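You operate a simulated robot arm through the tools that you are given. There is no shell and no other tool. Be economical: measure what you need, move in short steps, check, and stop when the job is done.

Carry out the task below with a simulated robot arm. There is one attempt and no reset: what you move stays moved.

JOB
Set the reformer up for knee stretches with the green pad.
Fine: footbar HIGH, carriage home, add the wall side red to the room side red; headrest up, the pad on the carriage; the other pads stay, the other springs stay on their rests.

Only the result counts: the job must be done as asked and must still hold three seconds after the hand-in. Knocking over, shifting, dropping, spilling or breaking anything else fails it.

ROBOT AND FRAMES
A 6-joint arm with a two-finger parallel gripper on a trunk, on a base that drives. Base frame: it is fixed to the floor where the robot stands at the start and does not move with it; the origin is under the middle of the robot, x ahead of it, y to its left, z up. Lengths are in m, angles in rad, forces in N, time in s.
With the tool pointing down near the work surface it reaches from about 0.14 to 0.78 m from the robot's upright axis, wherever it stands. Its first joint turns from -2.897 to 2.897 rad. Places, roughly: blue platform pad, green platform pad, grey platfo [-1, -0.75, 0.5]; carriage [0.7, -0.9, 0.4]; carriage pad [0.7, -0.8, 0.4]; headrest [0.7, -1.4, 0.4]; room side gear peg [0.5, -0.3, 0.3]; wall side gear peg [0.9, -0.3, 0.3]. Payload 3.91 kg.
The TCP is the grasp point between the finger pads, 0.03 m short of the fingertips. In the tool frame z runs along the fingers and y along their closing line. The gripper opens to 0.11 m. The fingers are 0.02 m wide and 0.01 m thick; the gripper's body (0.048 by 0.112 m) begins 0.055 m behind the TCP.
Orientation is that of the tool frame in the base frame, as a unit quaternion [x, y, z, w]. With the fingers straight down and closing along the base's y, the tool's x points along the base's -x, its y along +y and its z along -z.

CONTROLS
- The arm moves only by the tool play_rows. Its argument "increments" is a list of rows, each a list of 7 numbers: the turn, a rotation vector about the tool's x, y, z in rad, then the shift along the tool's x, y, z in m, then the opening, from 0 (shut) to 1 (fully open). In form: [[ax, ay, az, x, y, z, hand], ...]. A call has 1 to 10 rows; each row shifts and turns the commanded pose from where the row before left it, along the tool's axes as they then stand. Rows are played at 5 a second. More than 0.05 m and 0.15 rad between two rows, or a gripper value outside its range, and nothing of the call is played. Where a pose cannot be reached the arm comes as near as it can. A force on the tool above 90 N (or 10 N above the force at the start of the call, whichever is more), or a blocked arm, ends the call early, and 0.2 s more pass. Each finger travels about 0.045 m/s and halts on what it meets, pressing with about 23 N; the grip force reading is that of the motor and also rises with nothing between the fingers. The clock runs only during rows and for 0.2 s after the last one: add rows that do not move to give the fingers time. It gives the time, the measured TCP pose, the force on the tool (base axes), the opening and the grip force at its end, in the units of the frame above (readings bear some noise), with the torque about the TCP (base axes, N m) and any sound that the robot's microphone picked up.
- Cameras (640 x 400 px; columns grow to the right, rows downward): "scene" is now at [-0.0659, 0.0723, 1.3362]; the picture's right is [-0.99, -0.14, 0.00], its down [-0.10, 0.72, -0.69] and it looks along [0.10, -0.68, -0.73] (base axes); focal length 214 px, centre (320, 200). "wrist" rides on the gripper at [0.077, 0.007, -0.114] in the tool frame; the picture's right is [-0.09, 1.00, 0.00], its down [-0.80, -0.07, -0.59] and it looks along [-0.59, -0.05, 0.80] (tool axes); focal length 270 px, centre (320, 200). There is no depth. A picture from a camera that has moved, and an enlarged one, comes with that camera's place and axes in the base frame and with its lens.
- grab_frame(camera): a new picture of that camera. It takes no simulated time.
- raise_lower(by): slides the trunk up (or, below 0, down) by that many m; the arm and the scene camera ride with it, the base frame stays. It gives what a move gives, with no picture.
- drive_base(legs): drives the robot by 1 to 6 legs, each [ahead, turn to the left] in m and rad, along the robot's own axes; the way and the turn of a leg run together, so that a leg with both is an arc; at most 1.5 m and 3.142 rad a leg. The arm and the cameras ride along, it lands a little off, and it stops where it bumps. It gives what a move gives.
- head_to(pan, tilt): turns the head with the scene camera to pan (to the left, within 2.705 rad either way) and tilt (down, from -0.506 to 1.204), counted from straight ahead of the robot. It gives what a move gives.
- enlarge(camera, box): a new picture of the part [left, top, right, bottom] of that camera's present view, enlarged. It takes no simulated time.
- finish_job(): hands the job in; it is judged then, once.

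Go step by step. Nothing tells you exact positions but the pictures and the camera data: compare them with the known pose of the tool, close in by small moves and look again before you grip or let go. The budget is 120 turns and 82 pictures, counting those below and the enlarged ones. Unless the task says otherwise, let go and move clear before handing in, and close with one line.

The tools are called after "Emit:" as name(argument=value, ...) on one line, values as JSON. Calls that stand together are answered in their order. play_rows: Moves the arm, as the interface text tells. Its arguments: {"type":"object","properties":{"increments":{"type":"array"}},"required":["increments"]} The other tools are called the same way: raise_lower (by) slides the trunk up or down; drive_base (legs) drives the base; head_to (pan, tilt) turns the head that bears the scene camera; grab_frame (camera) takes a picture; enlarge (camera, box) takes an enlarged picture of a part of a camera's view; finish_job () hands the job in.

At the start:

```text
time_s: 0.0
eef_pos: [0.2849, -0.3197, 0.9797]
tcp_rot: [-0.001, 1.0, 0.0, 0.0]
force: [-0.1, 0.7, 0.9]
moment: [-0.02, 0.01, -0.01]
grip_width: 0.11
gripper_force: 0.0
trunk travel left (down, up): [-0.3, 0.31]
robot x, y, heading: [0.0001, 0.004, 0.003]
head pan, tilt: [-1.428, 0.815]
```

scene: 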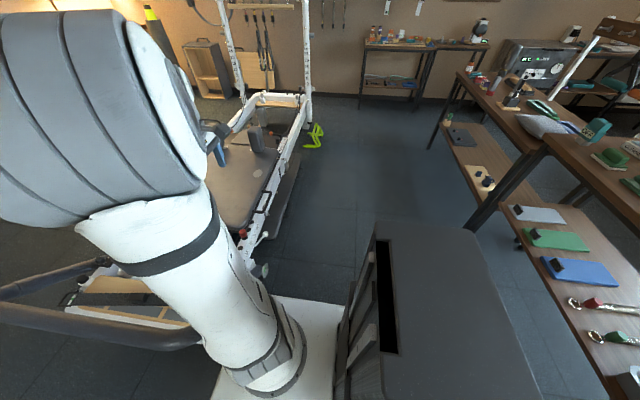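
wrist: 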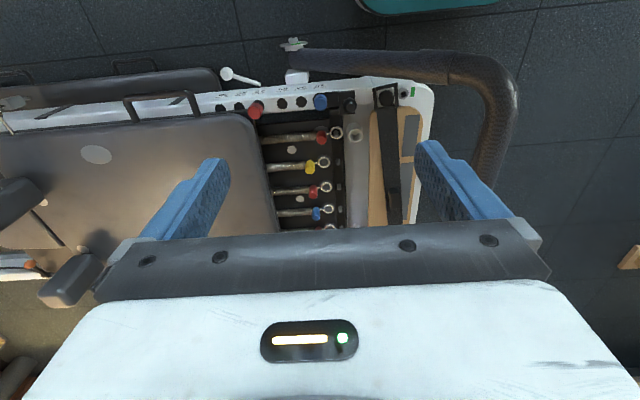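

The reformer lies to the robot's right front (running along -y), and the pads are on a bench at x≈-1. I'll take closer looks at the spring/footbar end first.

Emit:
enlarge(camera="wrist", box=[200, 30, 540, 240])

Emit:
enlarge(camera="scene", box=[440, 60, 640, 400])

Emit:
head_to(pan=-0.6, tilt=0.9)

Emit:
grab_frame(camera="scene")

```text
1.88 times, centred on (370, 135) of wrist
camera zoom: at [0.2074, -0.3128, 1.0949], right [0.08, 1.0, 0.0], down [0.8, -0.07, 0.59], along [0.59, -0.05, -0.8], focal length 509 px, centre (226, 322)
```

zoom: 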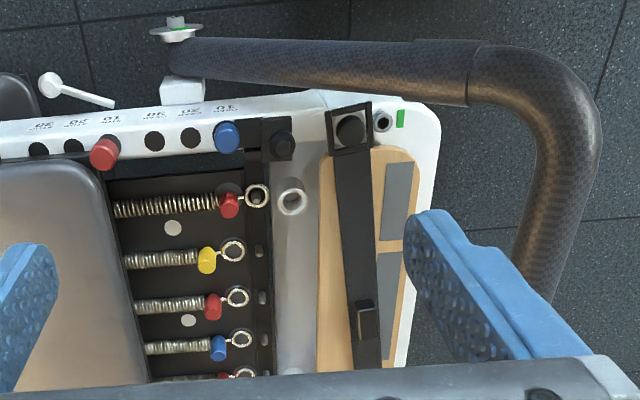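

```text
1.18 times, centred on (540, 230) of scene
camera zoom: at [-0.0659, 0.0723, 1.3362], right [-0.99, -0.14, 0.0], down [-0.1, 0.72, -0.69], along [0.1, -0.68, -0.73], focal length 252 px, centre (61, 165)
```

zoom: 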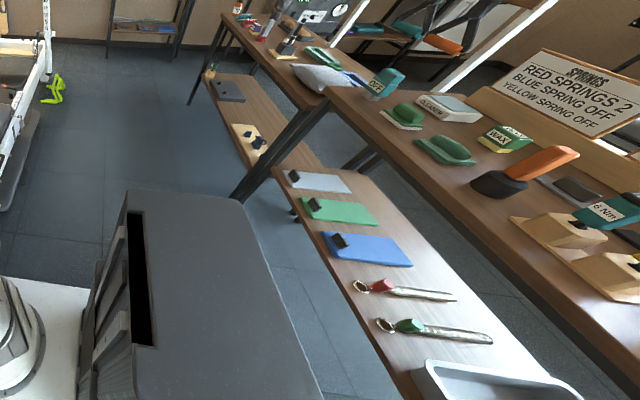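

```text
time_s: 1.1
eef_pos: [0.2842, -0.3196, 0.9785]
tcp_rot: [-0.002, 1.0, 0.0, 0.0]
force: [-0.8, -0.2, 0.4]
moment: [-0.03, 0.03, 0.02]
grip_width: 0.1099
gripper_force: 0.0
trunk travel left (down, up): [-0.3, 0.31]
robot x, y, heading: [-0.0014, 0.0053, -0.003]
head pan, tilt: [-0.6, 0.901]
```

```text
77 pictures are left
camera scene: at [-0.015, 0.1086, 1.3296], right [-0.57, -0.82, 0.0], down [-0.65, 0.44, -0.62], along [0.51, -0.35, -0.78], focal length 214 px, centre (320, 200)
```

scene: 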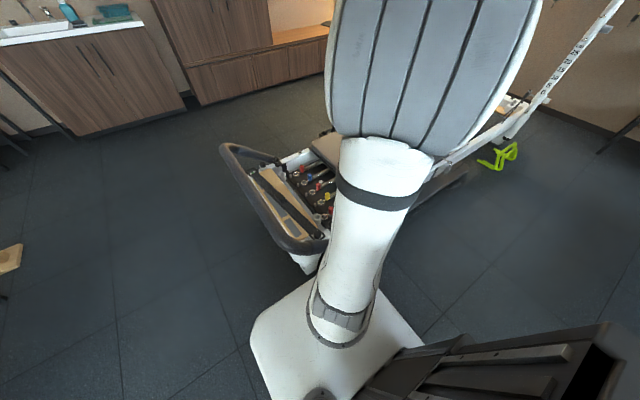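

I see springs with colored grips, a footbar lying low, and rail pegs. I'll move the arm over the spring end to read details.

Emit:
play_rows(increments=[[0, 0, 0, -0.05, 0, 0, 1], [0, 0, 0, -0.05, 0, 0, 1], [0, 0, 0, -0.05, 0, 0, 1], [0, 0, 0, -0.02, 0, 0, 1]])

Emit:
grab_frame(camera="wrist")

Emit:
enlarge(camera="wrist", box=[200, 0, 440, 150])

Emit:
head_to(pan=-1.2, tilt=0.6)

Emit:
grab_frame(camera="scene")

```text
time_s: 2.1
eef_pos: [0.4546, -0.3188, 0.9776]
tcp_rot: [-0.002, 1.0, 0.001, 0.0]
force: [-0.5, -0.3, -0.1]
moment: [0.02, -0.03, -0.01]
grip_width: 0.11
gripper_force: 0.0
trunk travel left (down, up): [-0.3, 0.31]
robot x, y, heading: [0.0008, 0.0039, -0.001]
head pan, tilt: [-0.6, 0.901]
```

```text
76 pictures are left
camera wrist: at [0.3775, -0.3124, 1.0943], right [0.09, 1.0, 0.0], down [0.8, -0.07, 0.59], along [0.59, -0.05, -0.8], focal length 270 px, centre (320, 200)
```

wrist: 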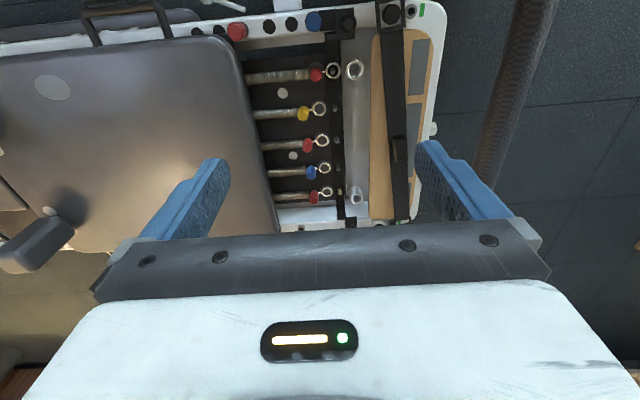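

```text
2.67 times, centred on (320, 75) of wrist
camera zoom: at [0.3775, -0.3124, 1.0943], right [0.09, 1.0, 0.0], down [0.8, -0.07, 0.59], along [0.59, -0.05, -0.8], focal length 721 px, centre (320, 533)
```

zoom: 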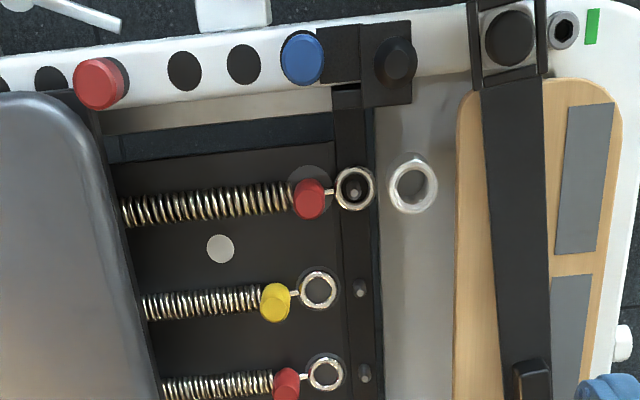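

```text
time_s: 3.1
eef_pos: [0.455, -0.3187, 0.9786]
tcp_rot: [-0.001, 1.0, 0.0, 0.001]
force: [-0.5, -1.2, -0.4]
moment: [0.0, 0.01, 0.02]
grip_width: 0.1102
gripper_force: 0.0
trunk travel left (down, up): [-0.3, 0.31]
robot x, y, heading: [0.0003, 0.0017, 0.002]
head pan, tilt: [-1.201, 0.6]
```

```text
74 pictures are left
camera scene: at [-0.0452, 0.069, 1.3544], right [-0.93, -0.36, 0.0], down [-0.2, 0.53, -0.82], along [0.3, -0.77, -0.57], focal length 214 px, centre (320, 200)
```

scene: 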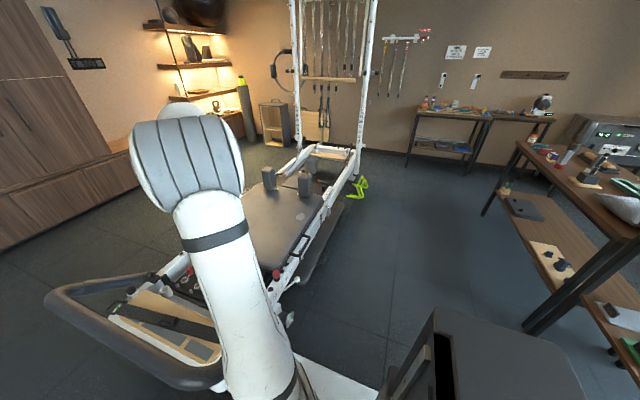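

The room-side red's ring is on its gear-bar peg, the others appear to be resting. I'll lower and back off to read rail labels, footbar mechanism and knobs.

Emit:
play_rows(increments=[[0, 0, 0, 0.05, 0, 0.05, 1], [0, 0, 0, 0.05, 0, 0.05, 1], [0, 0, 0, 0.05, 0, 0.05, 1], [0, 0, 0, 0.05, 0, 0.05, 1], [0, 0, 0, 0.03, 0, 0.05, 1]])

Emit:
grab_frame(camera="wrist")

Emit:
enlarge(camera="wrist", box=[160, 0, 400, 150])

Emit:
enlarge(camera="scene", box=[40, 140, 380, 390])

```text
refused: row 1 steps farther than a row can; nothing moved
```

```text
73 pictures are left
camera wrist: at [0.3767, -0.3126, 1.0943], right [0.08, 1.0, 0.0], down [0.8, -0.07, 0.59], along [0.59, -0.05, -0.8], focal length 270 px, centre (320, 200)
```

wrist: 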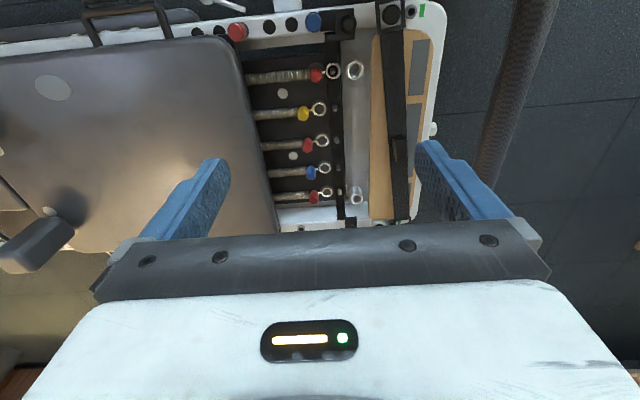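

```text
2.67 times, centred on (280, 75) of wrist
camera zoom: at [0.3767, -0.3126, 1.0943], right [0.08, 1.0, 0.0], down [0.8, -0.07, 0.59], along [0.59, -0.05, -0.8], focal length 721 px, centre (427, 533)
```

zoom: 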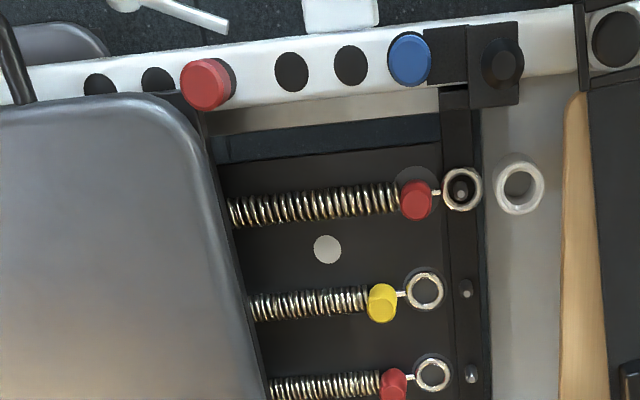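

```text
1.60 times, centred on (210, 265) of scene
camera zoom: at [-0.0452, 0.069, 1.3544], right [-0.93, -0.36, 0.0], down [-0.2, 0.53, -0.82], along [0.3, -0.77, -0.57], focal length 343 px, centre (496, 96)
```

zoom: 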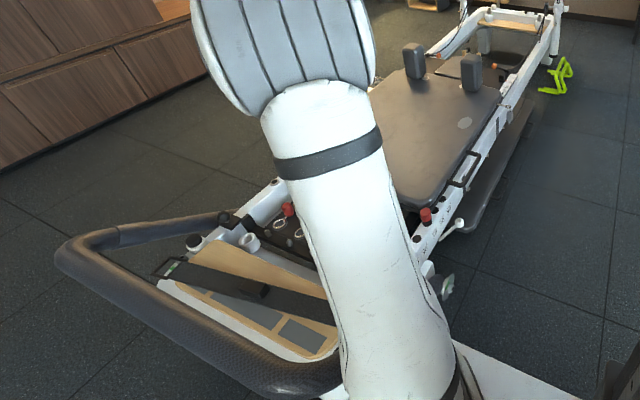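

The step was too long; I'll repeat with shorter ones.

Emit:
play_rows(increments=[[0, 0, 0, 0.035, 0, 0.035, 1], [0, 0, 0, 0.035, 0, 0.035, 1], [0, 0, 0, 0.035, 0, 0.035, 1], [0, 0, 0, 0.035, 0, 0.035, 1], [0, 0, 0, 0.035, 0, 0.035, 1], [0, 0, 0, 0.035, 0, 0.035, 1], [0, 0, 0, 0.03, 0, 0.035, 1], [0, 0, 0, 0, 0, 0.045, 1]])

Emit:
grab_frame(camera="wrist")

Emit:
enlarge(camera="wrist", box=[160, 0, 480, 200])

```text
time_s: 5.0
eef_pos: [0.2129, -0.3188, 0.6878]
tcp_rot: [-0.002, 1.0, -0.001, -0.001]
force: [-0.6, 0.1, 1.6]
moment: [-0.03, -0.03, -0.02]
grip_width: 0.1098
gripper_force: 0.1
trunk travel left (down, up): [-0.3, 0.31]
robot x, y, heading: [-0.0026, 0.0022, 0.001]
head pan, tilt: [-1.201, 0.6]
```

```text
70 pictures are left
camera wrist: at [0.1358, -0.3118, 0.8035], right [0.08, 1.0, 0.0], down [0.8, -0.07, 0.59], along [0.59, -0.05, -0.8], focal length 270 px, centre (320, 200)
```

wrist: 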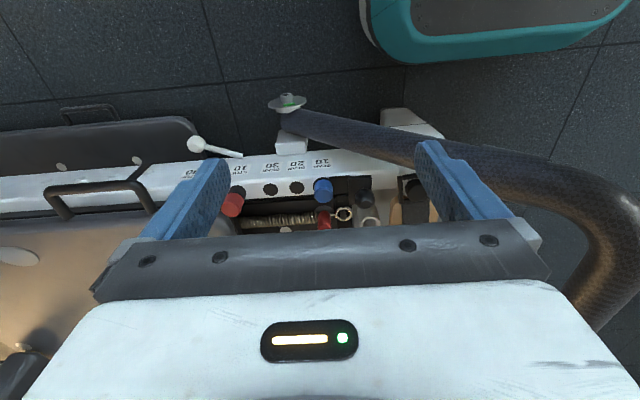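

```text
2.00 times, centred on (320, 100) of wrist
camera zoom: at [0.1358, -0.3118, 0.8035], right [0.08, 1.0, 0.0], down [0.8, -0.07, 0.59], along [0.59, -0.05, -0.8], focal length 541 px, centre (320, 400)
```

zoom: 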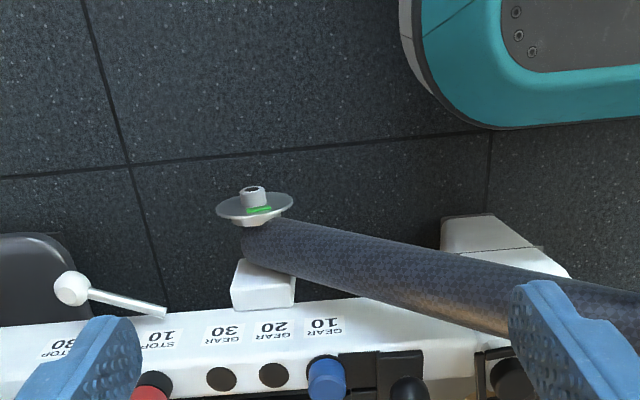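

Labels read GEAR 10/20/30 (blue peg at 10) and STOP 10/20/30 (red pin at 10). Now I'll pitch the tool up to see the footbar pivot and lever from the side.

Emit:
play_rows(increments=[[0, -0.14, 0, 0, -0.02, 0, 1], [0, -0.14, 0, 0, -0.02, 0, 1], [0, -0.14, 0, 0, -0.02, 0, 1], [0, -0.14, 0, 0, -0.02, 0, 1], [0, -0.14, 0, 0, 0, 0, 1], [0, -0.1, 0, 0.02, 0, 0, 1], [0, 0, 0, 0.03, 0, 0, 1], [0, 0, 0, 0.03, 0, 0, 1]])

Emit:
grab_frame(camera="wrist")

Emit:
enlarge(camera="wrist", box=[180, 0, 480, 190])

```text
time_s: 6.8
eef_pos: [0.157, -0.3998, 0.6329]
tcp_rot: [-0.001, 0.921, 0.0, 0.39]
force: [-0.3, -0.9, 0.7]
moment: [0.0, 0.01, 0.0]
grip_width: 0.1101
gripper_force: 0.1
trunk travel left (down, up): [-0.3, 0.31]
robot x, y, heading: [0.0035, -0.0007, 0.001]
head pan, tilt: [-1.201, 0.6]
```

```text
68 pictures are left
camera wrist: at [0.0208, -0.3935, 0.6588], right [0.06, 1.0, 0.06], down [0.13, -0.07, 0.99], along [0.99, -0.05, -0.13], focal length 270 px, centre (320, 200)
```

wrist: 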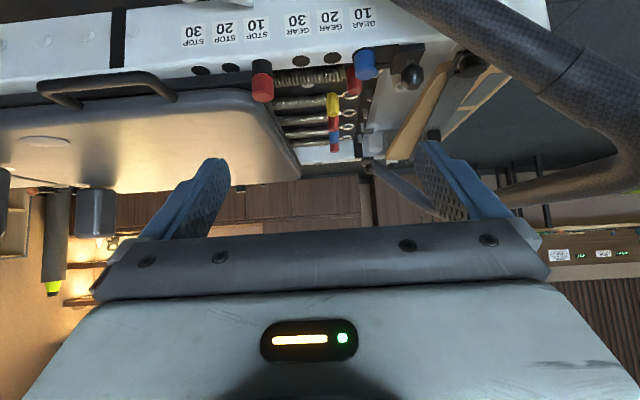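

```text
2.11 times, centred on (330, 95) of wrist
camera zoom: at [0.0208, -0.3935, 0.6588], right [0.06, 1.0, 0.06], down [0.13, -0.07, 0.99], along [0.99, -0.05, -0.13], focal length 569 px, centre (299, 421)
```

zoom: 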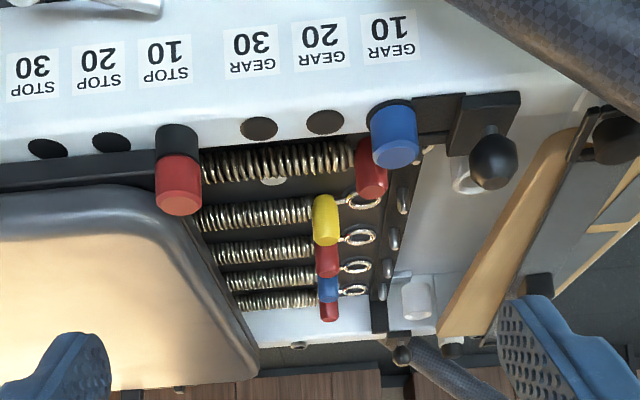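

The camera's too high; lower the trunk to see the side of the rail with the footbar pivot.

Emit:
raise_lower(by=-0.22)

Emit:
grab_frame(camera="wrist")

Emit:
grab_frame(camera="scene")

```text
time_s: 9.1
eef_pos: [0.1563, -0.4008, 0.4124]
tcp_rot: [-0.002, 0.921, 0.001, 0.389]
force: [-0.4, 0.3, -0.4]
moment: [0.03, 0.0, 0.0]
grip_width: 0.1099
gripper_force: 0.0
trunk travel left (down, up): [-0.08, 0.53]
robot x, y, heading: [0.0031, 0.0002, 0.003]
head pan, tilt: [-1.201, 0.6]
```

```text
66 pictures are left
camera wrist: at [0.021, -0.3935, 0.4389], right [0.06, 1.0, 0.06], down [0.13, -0.07, 0.99], along [0.99, -0.05, -0.14], focal length 270 px, centre (320, 200)
```

wrist: 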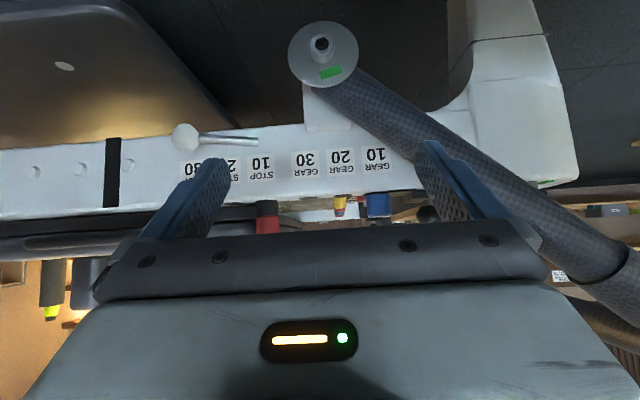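

```text
65 pictures are left
camera scene: at [-0.0454, 0.0689, 1.1345], right [-0.93, -0.36, 0.0], down [-0.2, 0.53, -0.83], along [0.3, -0.77, -0.56], focal length 214 px, centre (320, 200)
```

scene: 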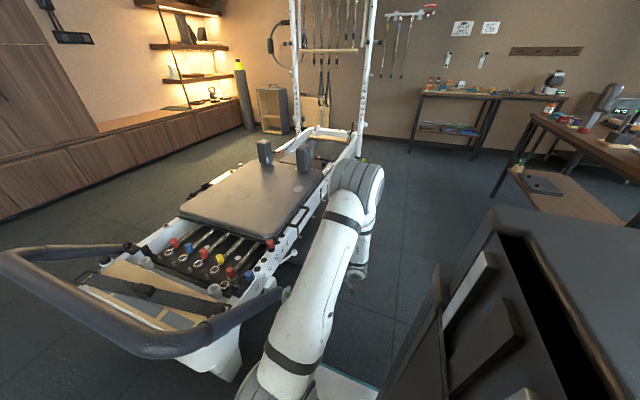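

Emit:
enlarge(camera="wrist", box=[150, 0, 470, 200])

Emit:
enlarge(camera="scene", box=[60, 120, 360, 370])

```text
2.00 times, centred on (310, 100) of wrist
camera zoom: at [0.021, -0.3935, 0.4389], right [0.06, 1.0, 0.06], down [0.13, -0.07, 0.99], along [0.99, -0.05, -0.14], focal length 541 px, centre (340, 400)
```

zoom: 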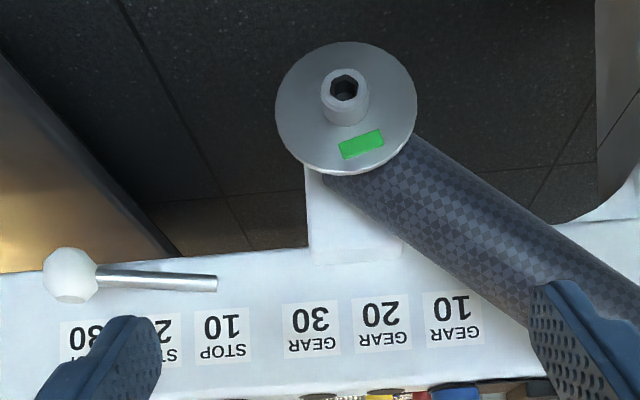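

```text
1.60 times, centred on (210, 245) of scene
camera zoom: at [-0.0454, 0.0689, 1.1345], right [-0.93, -0.36, 0.0], down [-0.2, 0.53, -0.83], along [0.3, -0.77, -0.56], focal length 343 px, centre (496, 128)
```

zoom: 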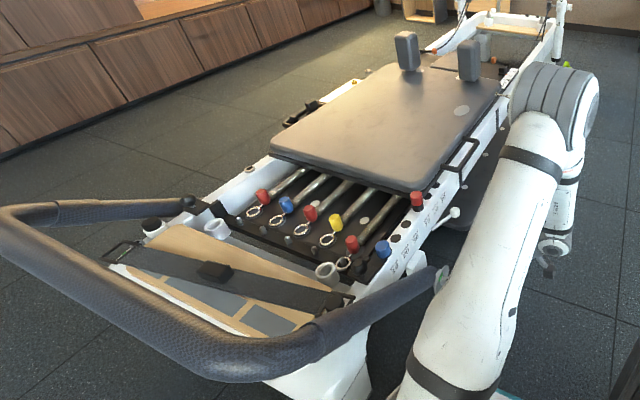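

Footbar is a hinged loop now lying low. I'll look at the bench for pads and any instruction sign.

Emit:
raise_lower(by=0.22)

Emit:
head_to(pan=-2.5, tilt=0.6)

Emit:
grab_frame(camera="scene")

Emit:
enlarge(camera="scene", box=[220, 60, 480, 260])

```text
time_s: 11.4
eef_pos: [0.1564, -0.3993, 0.6331]
tcp_rot: [-0.001, 0.921, 0.001, 0.389]
force: [-0.5, -0.5, 0.5]
moment: [-0.03, -0.02, -0.01]
grip_width: 0.1101
gripper_force: 0.1
trunk travel left (down, up): [-0.3, 0.31]
robot x, y, heading: [0.0018, 0.0031, 0.004]
head pan, tilt: [-1.201, 0.6]
```

```text
time_s: 12.9
eef_pos: [0.1568, -0.3998, 0.6331]
tcp_rot: [-0.001, 0.921, 0.0, 0.389]
force: [0.4, -1.1, 0.6]
moment: [0.0, 0.02, 0.03]
grip_width: 0.11
gripper_force: 0.1
trunk travel left (down, up): [-0.3, 0.31]
robot x, y, heading: [-0.0025, 0.0026, 0.001]
head pan, tilt: [-2.499, 0.6]
```

```text
62 pictures are left
camera scene: at [-0.1482, 0.0983, 1.3544], right [-0.6, 0.8, 0.0], down [0.45, 0.34, -0.83], along [-0.66, -0.49, -0.56], focal length 214 px, centre (320, 200)
```

scene: 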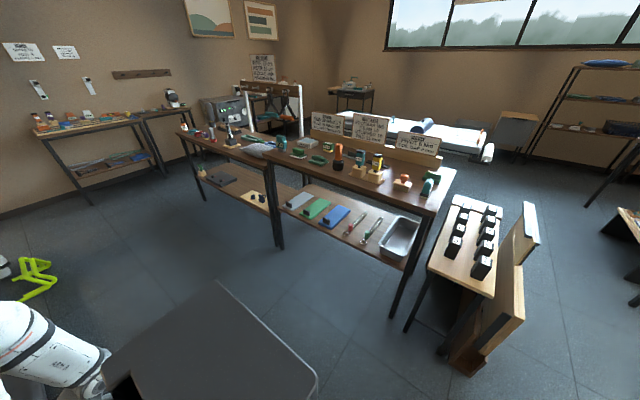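

```text
2.00 times, centred on (350, 160) of scene
camera zoom: at [-0.1482, 0.0983, 1.3544], right [-0.6, 0.8, 0.0], down [0.45, 0.34, -0.83], along [-0.66, -0.49, -0.56], focal length 429 px, centre (260, 280)
```

zoom: 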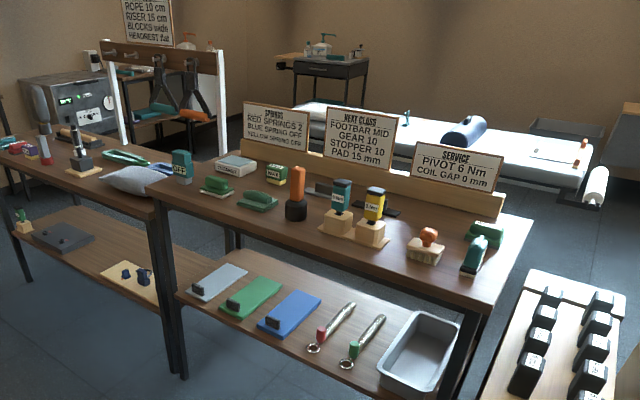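

Everything's mapped roughly: footbar pivot near (0.31,-0.40,0.24), crossbar near y≈0.04, z≈0.55; wall-side red ring near (0.9,-0.34). That is out of reach from here, so I'll drive around to the foot end, facing -y.

Emit:
drive_base(legs=[[-0.25, 0], [0, 1.571], [0.65, 0], [0, -1.571], [1.0, 0], [0, -1.571]])

Emit:
head_to(pan=0, tilt=0.9)

Emit:
grab_frame(camera="scene")

```text
time_s: 34.2
eef_pos: [0.3491, 0.4984, 0.6342]
tcp_rot: [0.658, 0.645, -0.276, 0.275]
force: [0.8, -0.3, 1.4]
moment: [-0.01, 0.0, 0.02]
grip_width: 0.1099
gripper_force: 0.1
trunk travel left (down, up): [-0.3, 0.31]
robot x, y, heading: [0.7198, 0.6449, -1.583]
head pan, tilt: [-2.499, 0.6]
```

```text
time_s: 36.5
eef_pos: [0.3483, 0.4993, 0.6335]
tcp_rot: [0.659, 0.644, -0.276, 0.274]
force: [-0.1, 0.0, -0.3]
moment: [-0.03, -0.05, 0.01]
grip_width: 0.1098
gripper_force: 0.1
trunk travel left (down, up): [-0.3, 0.31]
robot x, y, heading: [0.7199, 0.645, -1.577]
head pan, tilt: [0.0, 0.901]
```

```text
60 pictures are left
camera scene: at [0.8669, 0.6454, 1.3297], right [-1.0, 0.01, 0.0], down [0.01, 0.78, -0.62], along [-0.01, -0.62, -0.78], focal length 214 px, centre (320, 200)
```

scene: 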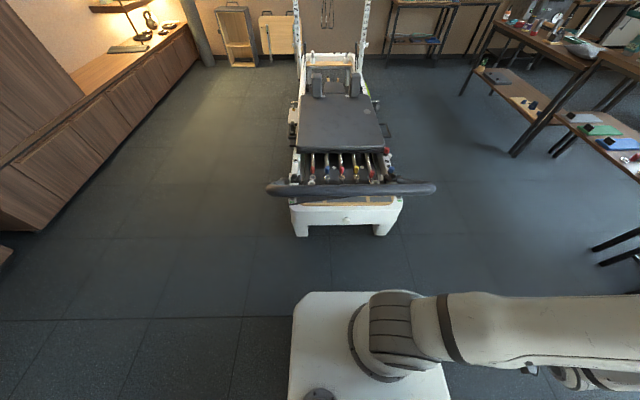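

Good overview: reformer foot end at y≈-0.08, crossbar about y≈-0.07. I'll level the tool and swing the arm to the robot's front, high, then drive closer.

Emit:
play_rows(increments=[[0, 0.14, 0, 0, 0, 0, 1], [0, 0.14, 0, 0, 0, 0, 1], [0, 0.14, 0, 0, 0, 0, 1], [0, 0.14, 0, 0, 0, 0, 1], [0, 0.14, 0, 0, 0, 0, 1], [0, 0.1, 0, 0, 0, 0, 1], [0, 0, 0, 0, 0, -0.05, 1], [0, 0, 0, 0, 0, -0.05, 1], [0, 0, 0, 0, 0, -0.05, 1], [0, 0, 0, 0, 0, -0.05, 1]])

Emit:
play_rows(increments=[[0, 0, 0, -0.03, 0.035, 0, 1], [0, 0, 0, -0.03, 0.035, 0, 1], [0, 0, 0, -0.03, 0.035, 0, 1], [0, 0, 0, -0.03, 0.035, 0, 1], [0, 0, 0, -0.03, 0.035, 0, 1], [0, 0, 0, -0.03, 0.035, 0, 1], [0, 0, 0, -0.03, 0.035, 0, 1], [0, 0, 0, -0.03, 0.035, 0, 1], [0, 0, 0, -0.03, 0.035, 0, 1], [0, 0, 0, -0.03, 0.035, 0, 1]])

Emit:
raise_lower(by=0.15)

Emit:
drive_base(legs=[[0.33, 0]])

Emit:
grab_frame(camera="wrist")

Emit:
grab_frame(camera="scene")

```text
time_s: 38.7
eef_pos: [0.3478, 0.497, 0.8348]
tcp_rot: [0.714, 0.7, 0.003, 0.003]
force: [-0.7, -0.8, -0.3]
moment: [-0.03, -0.02, -0.01]
grip_width: 0.1102
gripper_force: 0.1
trunk travel left (down, up): [-0.3, 0.31]
robot x, y, heading: [0.7189, 0.6466, -1.576]
head pan, tilt: [0.0, 0.901]
```

```text
time_s: 40.9
eef_pos: [0.6923, 0.1923, 0.8346]
tcp_rot: [0.714, 0.7, 0.004, 0.001]
force: [-0.5, -0.8, -0.3]
moment: [-0.02, 0.01, 0.05]
grip_width: 0.1101
gripper_force: 0.0
trunk travel left (down, up): [-0.3, 0.31]
robot x, y, heading: [0.7178, 0.6466, -1.58]
head pan, tilt: [0.0, 0.901]
```

```text
time_s: 42.6
eef_pos: [0.6921, 0.1918, 0.9862]
tcp_rot: [0.714, 0.7, 0.002, 0.001]
force: [0.5, 1.5, 0.4]
moment: [-0.04, 0.03, -0.02]
grip_width: 0.1103
gripper_force: 0.1
trunk travel left (down, up): [-0.45, 0.16]
robot x, y, heading: [0.7165, 0.6466, -1.579]
head pan, tilt: [0.0, 0.901]
```

```text
time_s: 44.8
eef_pos: [0.6882, -0.1387, 0.9863]
tcp_rot: [0.714, 0.7, 0.002, 0.001]
force: [-0.6, 0.0, -0.1]
moment: [0.04, 0.0, 0.02]
grip_width: 0.11
gripper_force: 0.1
trunk travel left (down, up): [-0.45, 0.16]
robot x, y, heading: [0.7183, 0.3139, -1.584]
head pan, tilt: [0.0, 0.901]
```

```text
59 pictures are left
camera wrist: at [0.6968, -0.0633, 1.1022], right [0.99, -0.11, 0.01], down [-0.09, -0.8, 0.59], along [-0.06, -0.59, -0.81], focal length 270 px, centre (320, 200)
```

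wrist: 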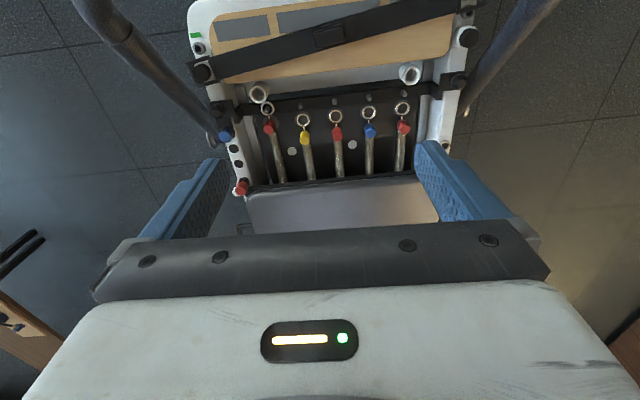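

```text
58 pictures are left
camera scene: at [0.8642, 0.3135, 1.4796], right [-1.0, 0.01, 0.0], down [0.01, 0.78, -0.62], along [-0.01, -0.62, -0.78], focal length 214 px, centre (320, 200)
```

scene: 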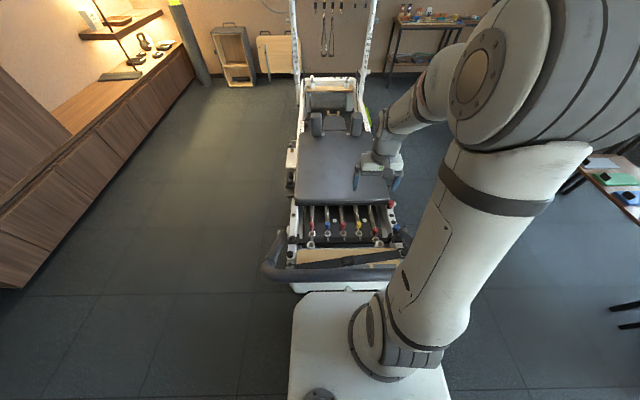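

Clear view from the foot end: the wall-side red is at the right. I'll enlarge it.

Emit:
enlarge(camera="wrist", box=[320, 50, 480, 150])

Emit:
enlarge(camera="wrist", box=[200, 60, 440, 210])

```text
4.00 times, centred on (400, 100) of wrist
camera zoom: at [0.6968, -0.0633, 1.1022], right [0.99, -0.11, 0.01], down [-0.09, -0.8, 0.59], along [-0.06, -0.59, -0.81], focal length 1081 px, centre (0, 600)
```

zoom: 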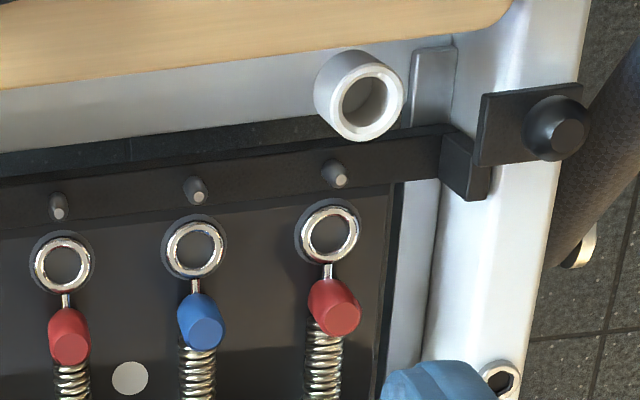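

```text
2.67 times, centred on (320, 135) of wrist
camera zoom: at [0.6968, -0.0633, 1.1022], right [0.99, -0.11, 0.01], down [-0.09, -0.8, 0.59], along [-0.06, -0.59, -0.81], focal length 721 px, centre (320, 373)
```

zoom: 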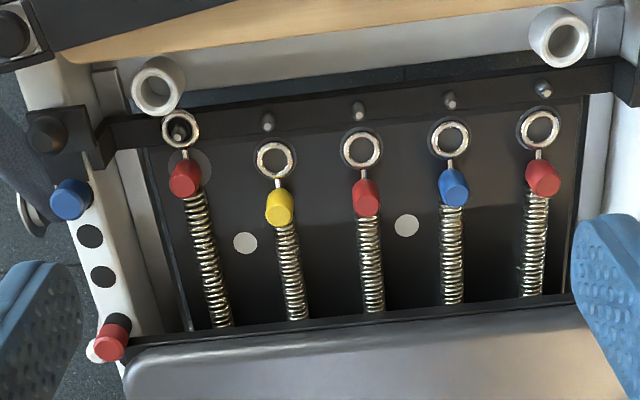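

The wall red ring is near (0.91,-0.34,0.32), with its knob just carriage-ward and its peg just foot-ward. I'll move above the knob and descend partway.

Emit:
play_rows(increments=[[0, 0, 0, -0.033, 0.033, 0, 1], [0, 0, 0, -0.033, 0.033, 0, 1], [0, 0, 0, -0.033, 0.033, 0, 1], [0, 0, 0, -0.033, 0.033, 0, 1], [0, 0, 0, -0.033, 0.033, 0, 0.7], [0, 0, 0, -0.033, 0.033, 0, 0.7], [0, 0, 0, -0.02, 0.024, 0, 0.7], [0, 0, 0, 0, 0, 0.05, 0.7], [0, 0, 0, 0, 0, 0.05, 0.7], [0, 0, 0, 0, 0, 0.05, 0.7]])

Emit:
play_rows(increments=[[0, 0, 0, 0, 0, 0.05, 0.7], [0, 0, 0, 0, 0, 0.05, 0.7], [0, 0, 0, 0, 0, 0.05, 0.7], [0, 0, 0, 0, 0, 0.05, 0.7], [0, 0, 0, 0, 0, 0.05, 0.7]])

Emit:
grab_frame(camera="wrist")

Emit:
grab_frame(camera="scene")

```text
time_s: 47.0
eef_pos: [0.9071, -0.3624, 0.8367]
tcp_rot: [0.714, 0.7, 0.003, 0.001]
force: [0.3, 0.8, 0.7]
moment: [0.03, -0.03, 0.0]
grip_width: 0.0769
gripper_force: 0.0
trunk travel left (down, up): [-0.45, 0.16]
robot x, y, heading: [0.715, 0.3168, -1.583]
head pan, tilt: [0.0, 0.901]
```

```text
time_s: 48.2
eef_pos: [0.91, -0.3615, 0.5877]
tcp_rot: [0.715, 0.699, 0.003, 0.002]
force: [-0.4, 0.1, -0.8]
moment: [-0.01, -0.01, 0.0]
grip_width: 0.0771
gripper_force: 0.0
trunk travel left (down, up): [-0.45, 0.16]
robot x, y, heading: [0.7123, 0.3161, -1.58]
head pan, tilt: [0.0, 0.901]
```

```text
55 pictures are left
camera wrist: at [0.918, -0.2845, 0.7033], right [0.99, -0.11, 0.01], down [-0.09, -0.8, 0.59], along [-0.06, -0.59, -0.81], focal length 270 px, centre (320, 200)
```

wrist: 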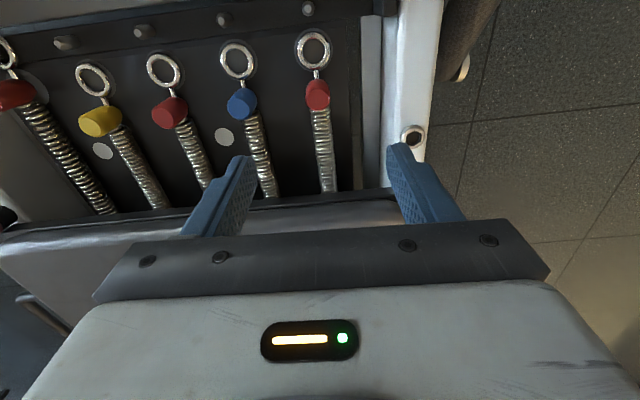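

```text
54 pictures are left
camera scene: at [0.8644, 0.3134, 1.4797], right [-1.0, 0.01, 0.0], down [0.01, 0.78, -0.62], along [-0.01, -0.62, -0.78], focal length 214 px, centre (320, 200)
```

scene: 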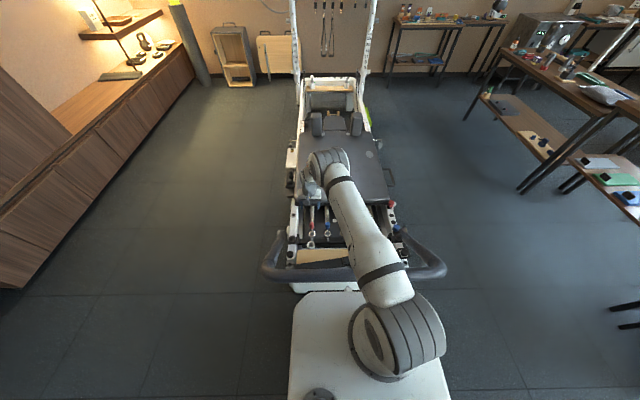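

Triangulated: knob top (0.907,-0.378,0.376), ring centre (0.906,-0.330,0.342), peg tip (0.906,-0.2925,0.351). Descending over the knob.

Emit:
play_rows(increments=[[0, 0, 0, -0.014, -0.003, 0.04, 0.7], [0, 0, 0, 0, 0, 0.05, 0.7], [0, 0, 0, 0, 0, 0.05, 0.7], [0, 0, 0, 0, 0, 0.045, 0.7]])

Emit:
grab_frame(camera="wrist")

```text
time_s: 49.2
eef_pos: [0.9054, -0.3683, 0.4067]
tcp_rot: [0.715, 0.699, 0.003, 0.002]
force: [-0.6, -0.7, 1.2]
moment: [-0.01, 0.04, 0.06]
grip_width: 0.0769
gripper_force: 0.1
out of reach, approached as far as the arm can: row 4
trunk travel left (down, up): [-0.45, 0.16]
robot x, y, heading: [0.7138, 0.3152, -1.583]
head pan, tilt: [0.0, 0.901]
```

```text
53 pictures are left
camera wrist: at [0.9142, -0.2921, 0.5227], right [0.99, -0.11, 0.01], down [-0.09, -0.8, 0.59], along [-0.06, -0.59, -0.81], focal length 270 px, centre (320, 200)
```

wrist: 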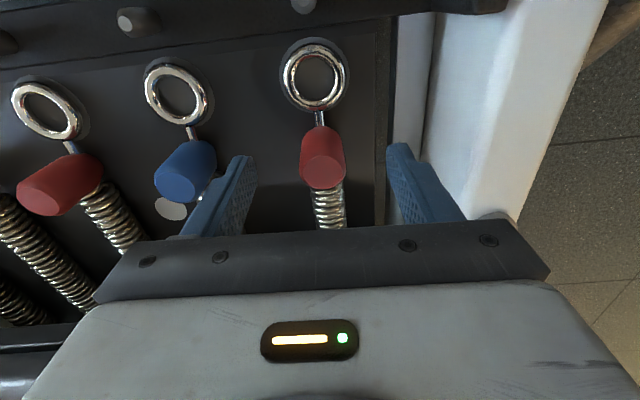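

The trunk is too high for reach; I'll raise the arm, lower the trunk correspondingly.

Emit:
play_rows(increments=[[0, 0, 0, 0, 0, -0.05, 0.7], [0, 0, 0, 0, 0, -0.05, 0.7], [0, 0, 0, 0, 0, -0.04, 0.7]])

Emit:
raise_lower(by=-0.13)

Emit:
grab_frame(camera="scene")

```text
time_s: 50.0
eef_pos: [0.9058, -0.3674, 0.5463]
tcp_rot: [0.715, 0.699, 0.003, 0.001]
force: [0.0, 0.2, 0.8]
moment: [-0.02, -0.04, -0.02]
grip_width: 0.0768
gripper_force: 0.0
trunk travel left (down, up): [-0.45, 0.16]
robot x, y, heading: [0.7155, 0.3162, -1.582]
head pan, tilt: [0.0, 0.901]
```

```text
time_s: 51.6
eef_pos: [0.9046, -0.3683, 0.4162]
tcp_rot: [0.715, 0.7, 0.001, 0.001]
force: [0.4, -0.4, 0.5]
moment: [0.03, -0.01, -0.01]
grip_width: 0.0769
gripper_force: 0.0
trunk travel left (down, up): [-0.32, 0.29]
robot x, y, heading: [0.7154, 0.3175, -1.58]
head pan, tilt: [0.0, 0.901]
```

```text
52 pictures are left
camera scene: at [0.8643, 0.3138, 1.3497], right [-1.0, 0.01, 0.0], down [0.01, 0.78, -0.62], along [-0.01, -0.62, -0.78], focal length 214 px, centre (320, 200)
```

scene: 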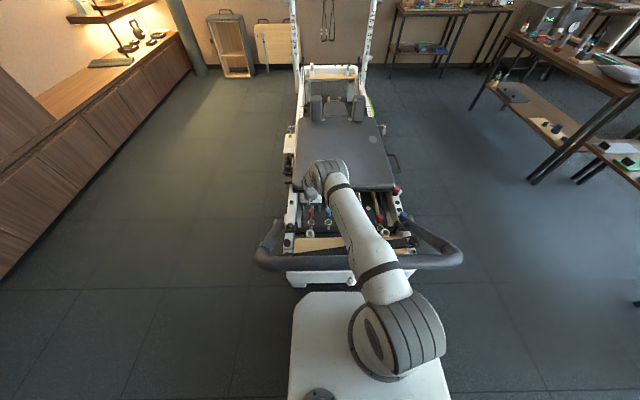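

Emit:
play_rows(increments=[[0, 0, 0, -0.008, 0.004, 0, 0.7], [0, 0, 0, 0, 0, 0.03, 0.7], [0, 0, 0, 0, 0, 0.013, 0.7], [0, 0, 0, 0, 0, 0, 0.0], [0, 0, 0, 0, 0, 0, 0.0], [0, 0, 0, 0, 0, 0, 0.0], [0, 0, 0, 0, 0, 0, 0.0], [0, 0, 0, 0, 0, 0, 0.0]])

Emit:
grab_frame(camera="wrist")

```text
time_s: 53.4
eef_pos: [0.9075, -0.3753, 0.3746]
tcp_rot: [0.715, 0.7, 0.002, 0.001]
force: [-1.0, -0.4, -0.3]
moment: [0.01, 0.07, -0.01]
grip_width: 0.0285
gripper_force: 23.2
trunk travel left (down, up): [-0.32, 0.29]
robot x, y, heading: [0.7171, 0.3192, -1.585]
head pan, tilt: [0.0, 0.901]
```

```text
51 pictures are left
camera wrist: at [0.9168, -0.2997, 0.4899], right [0.99, -0.11, 0.01], down [-0.09, -0.8, 0.59], along [-0.06, -0.59, -0.81], focal length 270 px, centre (320, 200)
```

wrist: 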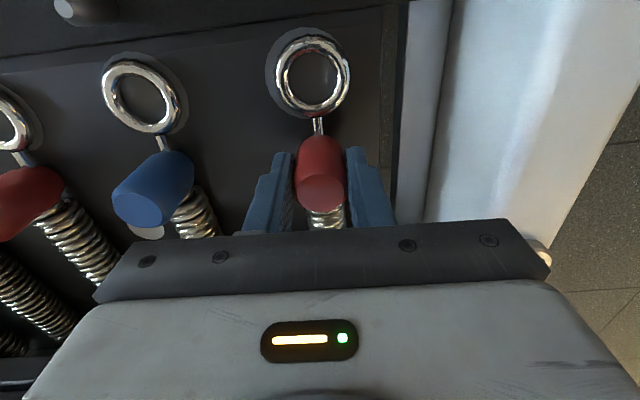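

The knob is gripped (28 mm). Lifting the ring clear of its rest.

Emit:
play_rows(increments=[[0, 0, 0, 0, 0, -0.01, 0], [0, 0, 0, 0, 0, -0.01, 0], [0, 0, 0, 0, 0, -0.015, 0]])

Emit:
play_rows(increments=[[0, 0, 0, 0.01, 0, 0, 0], [0, 0, 0, 0.01, 0, 0, 0]])

Emit:
grab_frame(camera="wrist")

```text
time_s: 54.2
eef_pos: [0.9077, -0.376, 0.408]
tcp_rot: [0.715, 0.7, 0.003, 0.001]
force: [-0.1, -1.0, -2.9]
moment: [-0.02, 0.01, 0.02]
grip_width: 0.0283
gripper_force: 23.6
trunk travel left (down, up): [-0.32, 0.29]
robot x, y, heading: [0.7188, 0.3162, -1.583]
head pan, tilt: [0.0, 0.901]
```

```text
time_s: 54.8
eef_pos: [0.9086, -0.3569, 0.409]
tcp_rot: [0.715, 0.699, 0.002, 0.002]
force: [-0.6, -2.8, -3.2]
moment: [-0.16, -0.01, -0.04]
grip_width: 0.0284
gripper_force: 22.4
trunk travel left (down, up): [-0.32, 0.29]
robot x, y, heading: [0.7157, 0.3151, -1.583]
head pan, tilt: [0.0, 0.901]
```

```text
50 pictures are left
camera wrist: at [0.9171, -0.28, 0.5248], right [0.99, -0.11, 0.01], down [-0.09, -0.8, 0.59], along [-0.06, -0.59, -0.8], focal length 270 px, centre (320, 200)
```

wrist: 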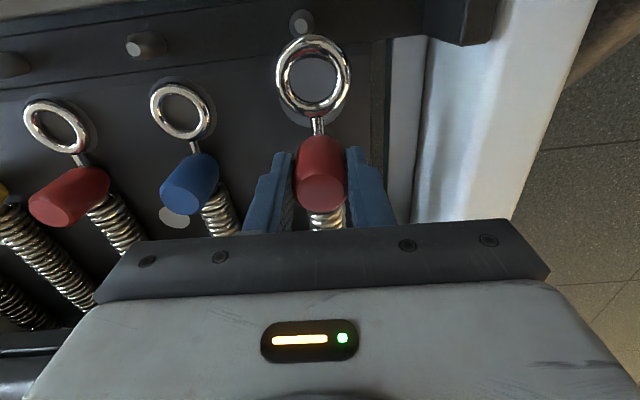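

Emit:
play_rows(increments=[[0, 0, 0, 0.012, 0, 0, 0], [0, 0, 0, 0.012, 0, 0, 0], [0, 0, 0, 0, 0, 0, 0]])

Emit:
enlarge(camera="wrist", box=[200, 0, 440, 240])

```text
time_s: 55.6
eef_pos: [0.9093, -0.3334, 0.4085]
tcp_rot: [0.714, 0.7, 0.003, 0.002]
force: [-0.4, -7.2, -3.3]
moment: [-0.37, 0.03, 0.01]
grip_width: 0.0286
gripper_force: 23.2
trunk travel left (down, up): [-0.32, 0.29]
robot x, y, heading: [0.7148, 0.3141, -1.583]
head pan, tilt: [0.0, 0.901]
```

```text
1.67 times, centred on (320, 120) of wrist
camera zoom: at [0.9178, -0.2559, 0.5251], right [0.99, -0.11, 0.01], down [-0.09, -0.8, 0.59], along [-0.06, -0.59, -0.81], focal length 450 px, centre (320, 333)
```

zoom: 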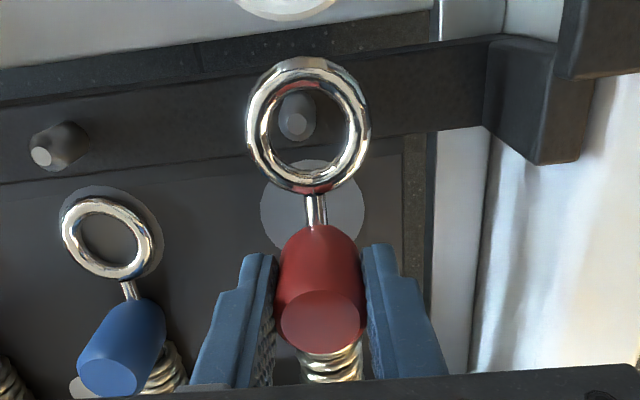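

Ring is over the peg; small correction of -5 mm x, -3 mm y, then lower.

Emit:
play_rows(increments=[[0, 0, 0, -0.003, -0.005, 0, 0], [0, 0, 0, 0, 0, 0.01, 0], [0, 0, 0, 0, 0, 0.01, 0], [0, 0, 0, 0, 0, 0, 0]])

Emit:
enlarge(camera="wrist", box=[200, 0, 440, 240])

```text
time_s: 56.6
eef_pos: [0.9059, -0.3351, 0.3875]
tcp_rot: [0.714, 0.7, 0.003, 0.001]
force: [0.7, 0.3, -2.3]
moment: [0.07, -0.01, 0.0]
grip_width: 0.0283
gripper_force: 22.9
trunk travel left (down, up): [-0.32, 0.29]
robot x, y, heading: [0.7132, 0.3185, -1.583]
head pan, tilt: [0.0, 0.901]
```

```text
1.67 times, centred on (320, 120) of wrist
camera zoom: at [0.9129, -0.2583, 0.5046], right [0.99, -0.11, 0.01], down [-0.09, -0.8, 0.59], along [-0.06, -0.59, -0.81], focal length 450 px, centre (320, 333)
```

zoom: 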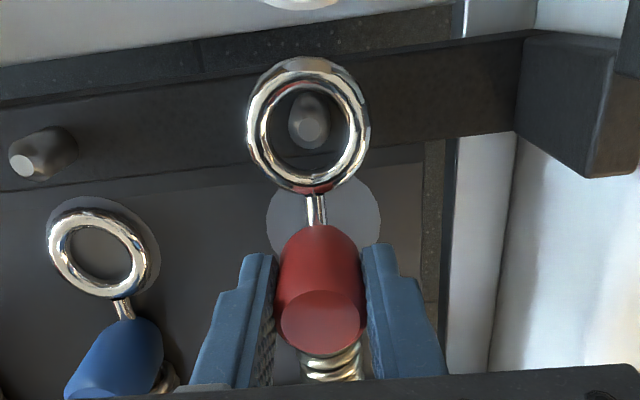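

Emit:
play_rows(increments=[[0, 0, 0, 0, 0, 0.006, 0], [0, 0, 0, 0, 0, 0.006, 0], [0, 0, 0, 0, 0, 0.005, 0], [0, 0, 0, 0, 0, 0, 0]])

Emit:
enlarge(camera="wrist", box=[200, 0, 440, 240])

```text
time_s: 57.6
eef_pos: [0.9049, -0.3361, 0.3737]
tcp_rot: [0.715, 0.7, 0.002, 0.003]
force: [0.1, 3.8, 14.3]
moment: [0.31, 0.33, 0.0]
grip_width: 0.0282
gripper_force: 22.9
trunk travel left (down, up): [-0.32, 0.29]
robot x, y, heading: [0.7119, 0.311, -1.583]
head pan, tilt: [0.0, 0.901]
```

```text
1.67 times, centred on (320, 120) of wrist
camera zoom: at [0.9128, -0.2587, 0.4895], right [0.99, -0.11, 0.01], down [-0.09, -0.8, 0.59], along [-0.06, -0.59, -0.8], focal length 450 px, centre (320, 333)
```

zoom: 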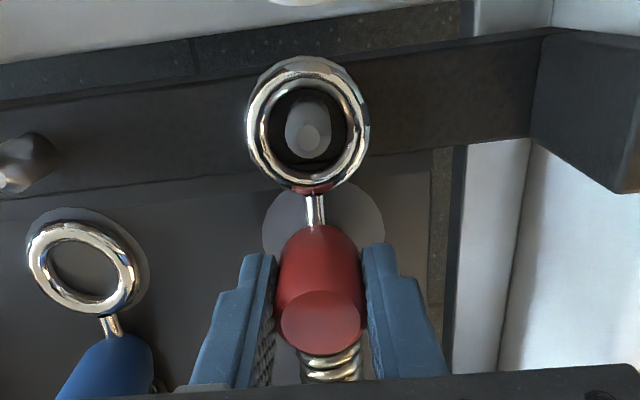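

Ring is seated around the peg (contact felt). Release and rise.

Emit:
play_rows(increments=[[0, 0, 0, 0, 0, 0, 0.7], [0, 0, 0, 0, 0, 0, 0.7], [0, 0, 0, 0, 0, 0, 0.7], [0, 0, 0, 0, 0, 0, 0.7], [0, 0, 0, 0, 0, -0.04, 0.7], [0, 0, 0, 0, 0, -0.05, 0.7], [0, 0, 0, 0, 0, -0.05, 0.7], [0, 0, 0, 0, 0, -0.05, 0.7]])

Emit:
enlarge(camera="wrist", box=[0, 0, 440, 200])

```text
time_s: 59.4
eef_pos: [0.9044, -0.3353, 0.5599]
tcp_rot: [0.715, 0.7, 0.003, 0.001]
force: [-0.2, 0.5, -1.0]
moment: [0.02, -0.01, 0.01]
grip_width: 0.077
gripper_force: 0.1
trunk travel left (down, up): [-0.32, 0.29]
robot x, y, heading: [0.7154, 0.3137, -1.582]
head pan, tilt: [0.0, 0.901]
```

```text
1.45 times, centred on (220, 100) of wrist
camera zoom: at [0.9121, -0.2587, 0.6771], right [0.99, -0.11, 0.01], down [-0.09, -0.8, 0.59], along [-0.06, -0.59, -0.81], focal length 393 px, centre (466, 346)
```

zoom: 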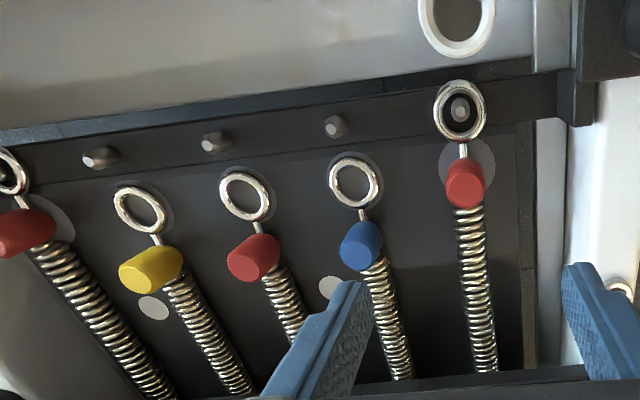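

Spring is hooked, the others remain on rests. Next the footbar: crossbar at about (y=0.0, z=0.60). I'll raise the arm, centre it and back off to get room to cage the bar with a horizontal tool.

Emit:
play_rows(increments=[[0, 0, 0, 0, 0, -0.05, 0.7], [0, 0, 0, 0, 0, -0.05, 0.7], [0, 0, 0, 0, 0, -0.05, 0.7], [0, 0, 0, 0, 0, -0.05, 0.7], [0, 0, 0, 0, 0, -0.05, 0.7], [0, 0, 0, 0, 0, -0.05, 0.7], [0, 0, 0, 0, -0.05, 0, 0.7], [0, 0, 0, 0, -0.05, 0, 0.7], [0, 0, 0, 0, -0.05, 0, 0.7], [0, 0, 0, 0, -0.04, 0, 0.7]])

Emit:
drive_base(legs=[[-0.28, 0]])

Emit:
play_rows(increments=[[0, 0, 0, 0.05, 0, 0, 1], [0, 0, 0, 0.05, 0, 0, 1], [0, 0, 0, 0.05, 0, 0, 1]])

Emit:
grab_frame(camera="scene")

```text
time_s: 61.6
eef_pos: [0.7119, -0.3319, 0.86]
tcp_rot: [0.715, 0.7, 0.002, 0.002]
force: [-0.1, 0.0, -0.8]
moment: [0.04, 0.0, -0.04]
grip_width: 0.077
gripper_force: 0.0
trunk travel left (down, up): [-0.32, 0.29]
robot x, y, heading: [0.7154, 0.3166, -1.582]
head pan, tilt: [0.0, 0.901]
```

```text
time_s: 63.6
eef_pos: [0.7148, -0.0518, 0.8616]
tcp_rot: [0.715, 0.7, 0.003, 0.002]
force: [0.2, 0.8, 0.2]
moment: [-0.02, 0.01, -0.02]
grip_width: 0.0768
gripper_force: 0.1
trunk travel left (down, up): [-0.32, 0.29]
robot x, y, heading: [0.7201, 0.5954, -1.581]
head pan, tilt: [0.0, 0.901]
```

```text
time_s: 64.4
eef_pos: [0.7185, 0.099, 0.8613]
tcp_rot: [0.714, 0.7, 0.002, 0.002]
force: [-0.4, 0.4, -0.9]
moment: [0.04, 0.01, 0.0]
grip_width: 0.11
gripper_force: 0.1
trunk travel left (down, up): [-0.32, 0.29]
robot x, y, heading: [0.7189, 0.5944, -1.581]
head pan, tilt: [0.0, 0.901]
```

```text
45 pictures are left
camera scene: at [0.8671, 0.5935, 1.3496], right [-1.0, 0.01, 0.0], down [0.01, 0.78, -0.62], along [-0.01, -0.62, -0.78], focal length 214 px, centre (320, 200)
```

scene: 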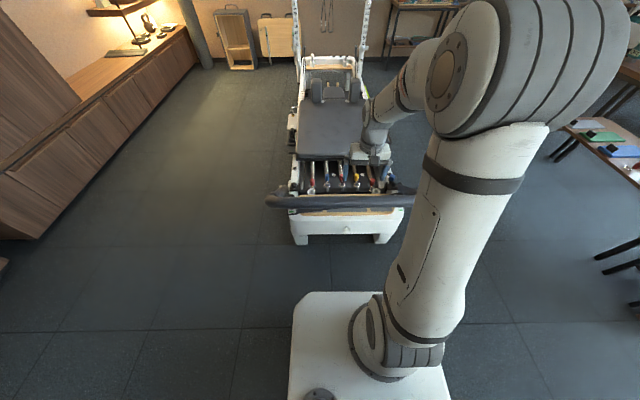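

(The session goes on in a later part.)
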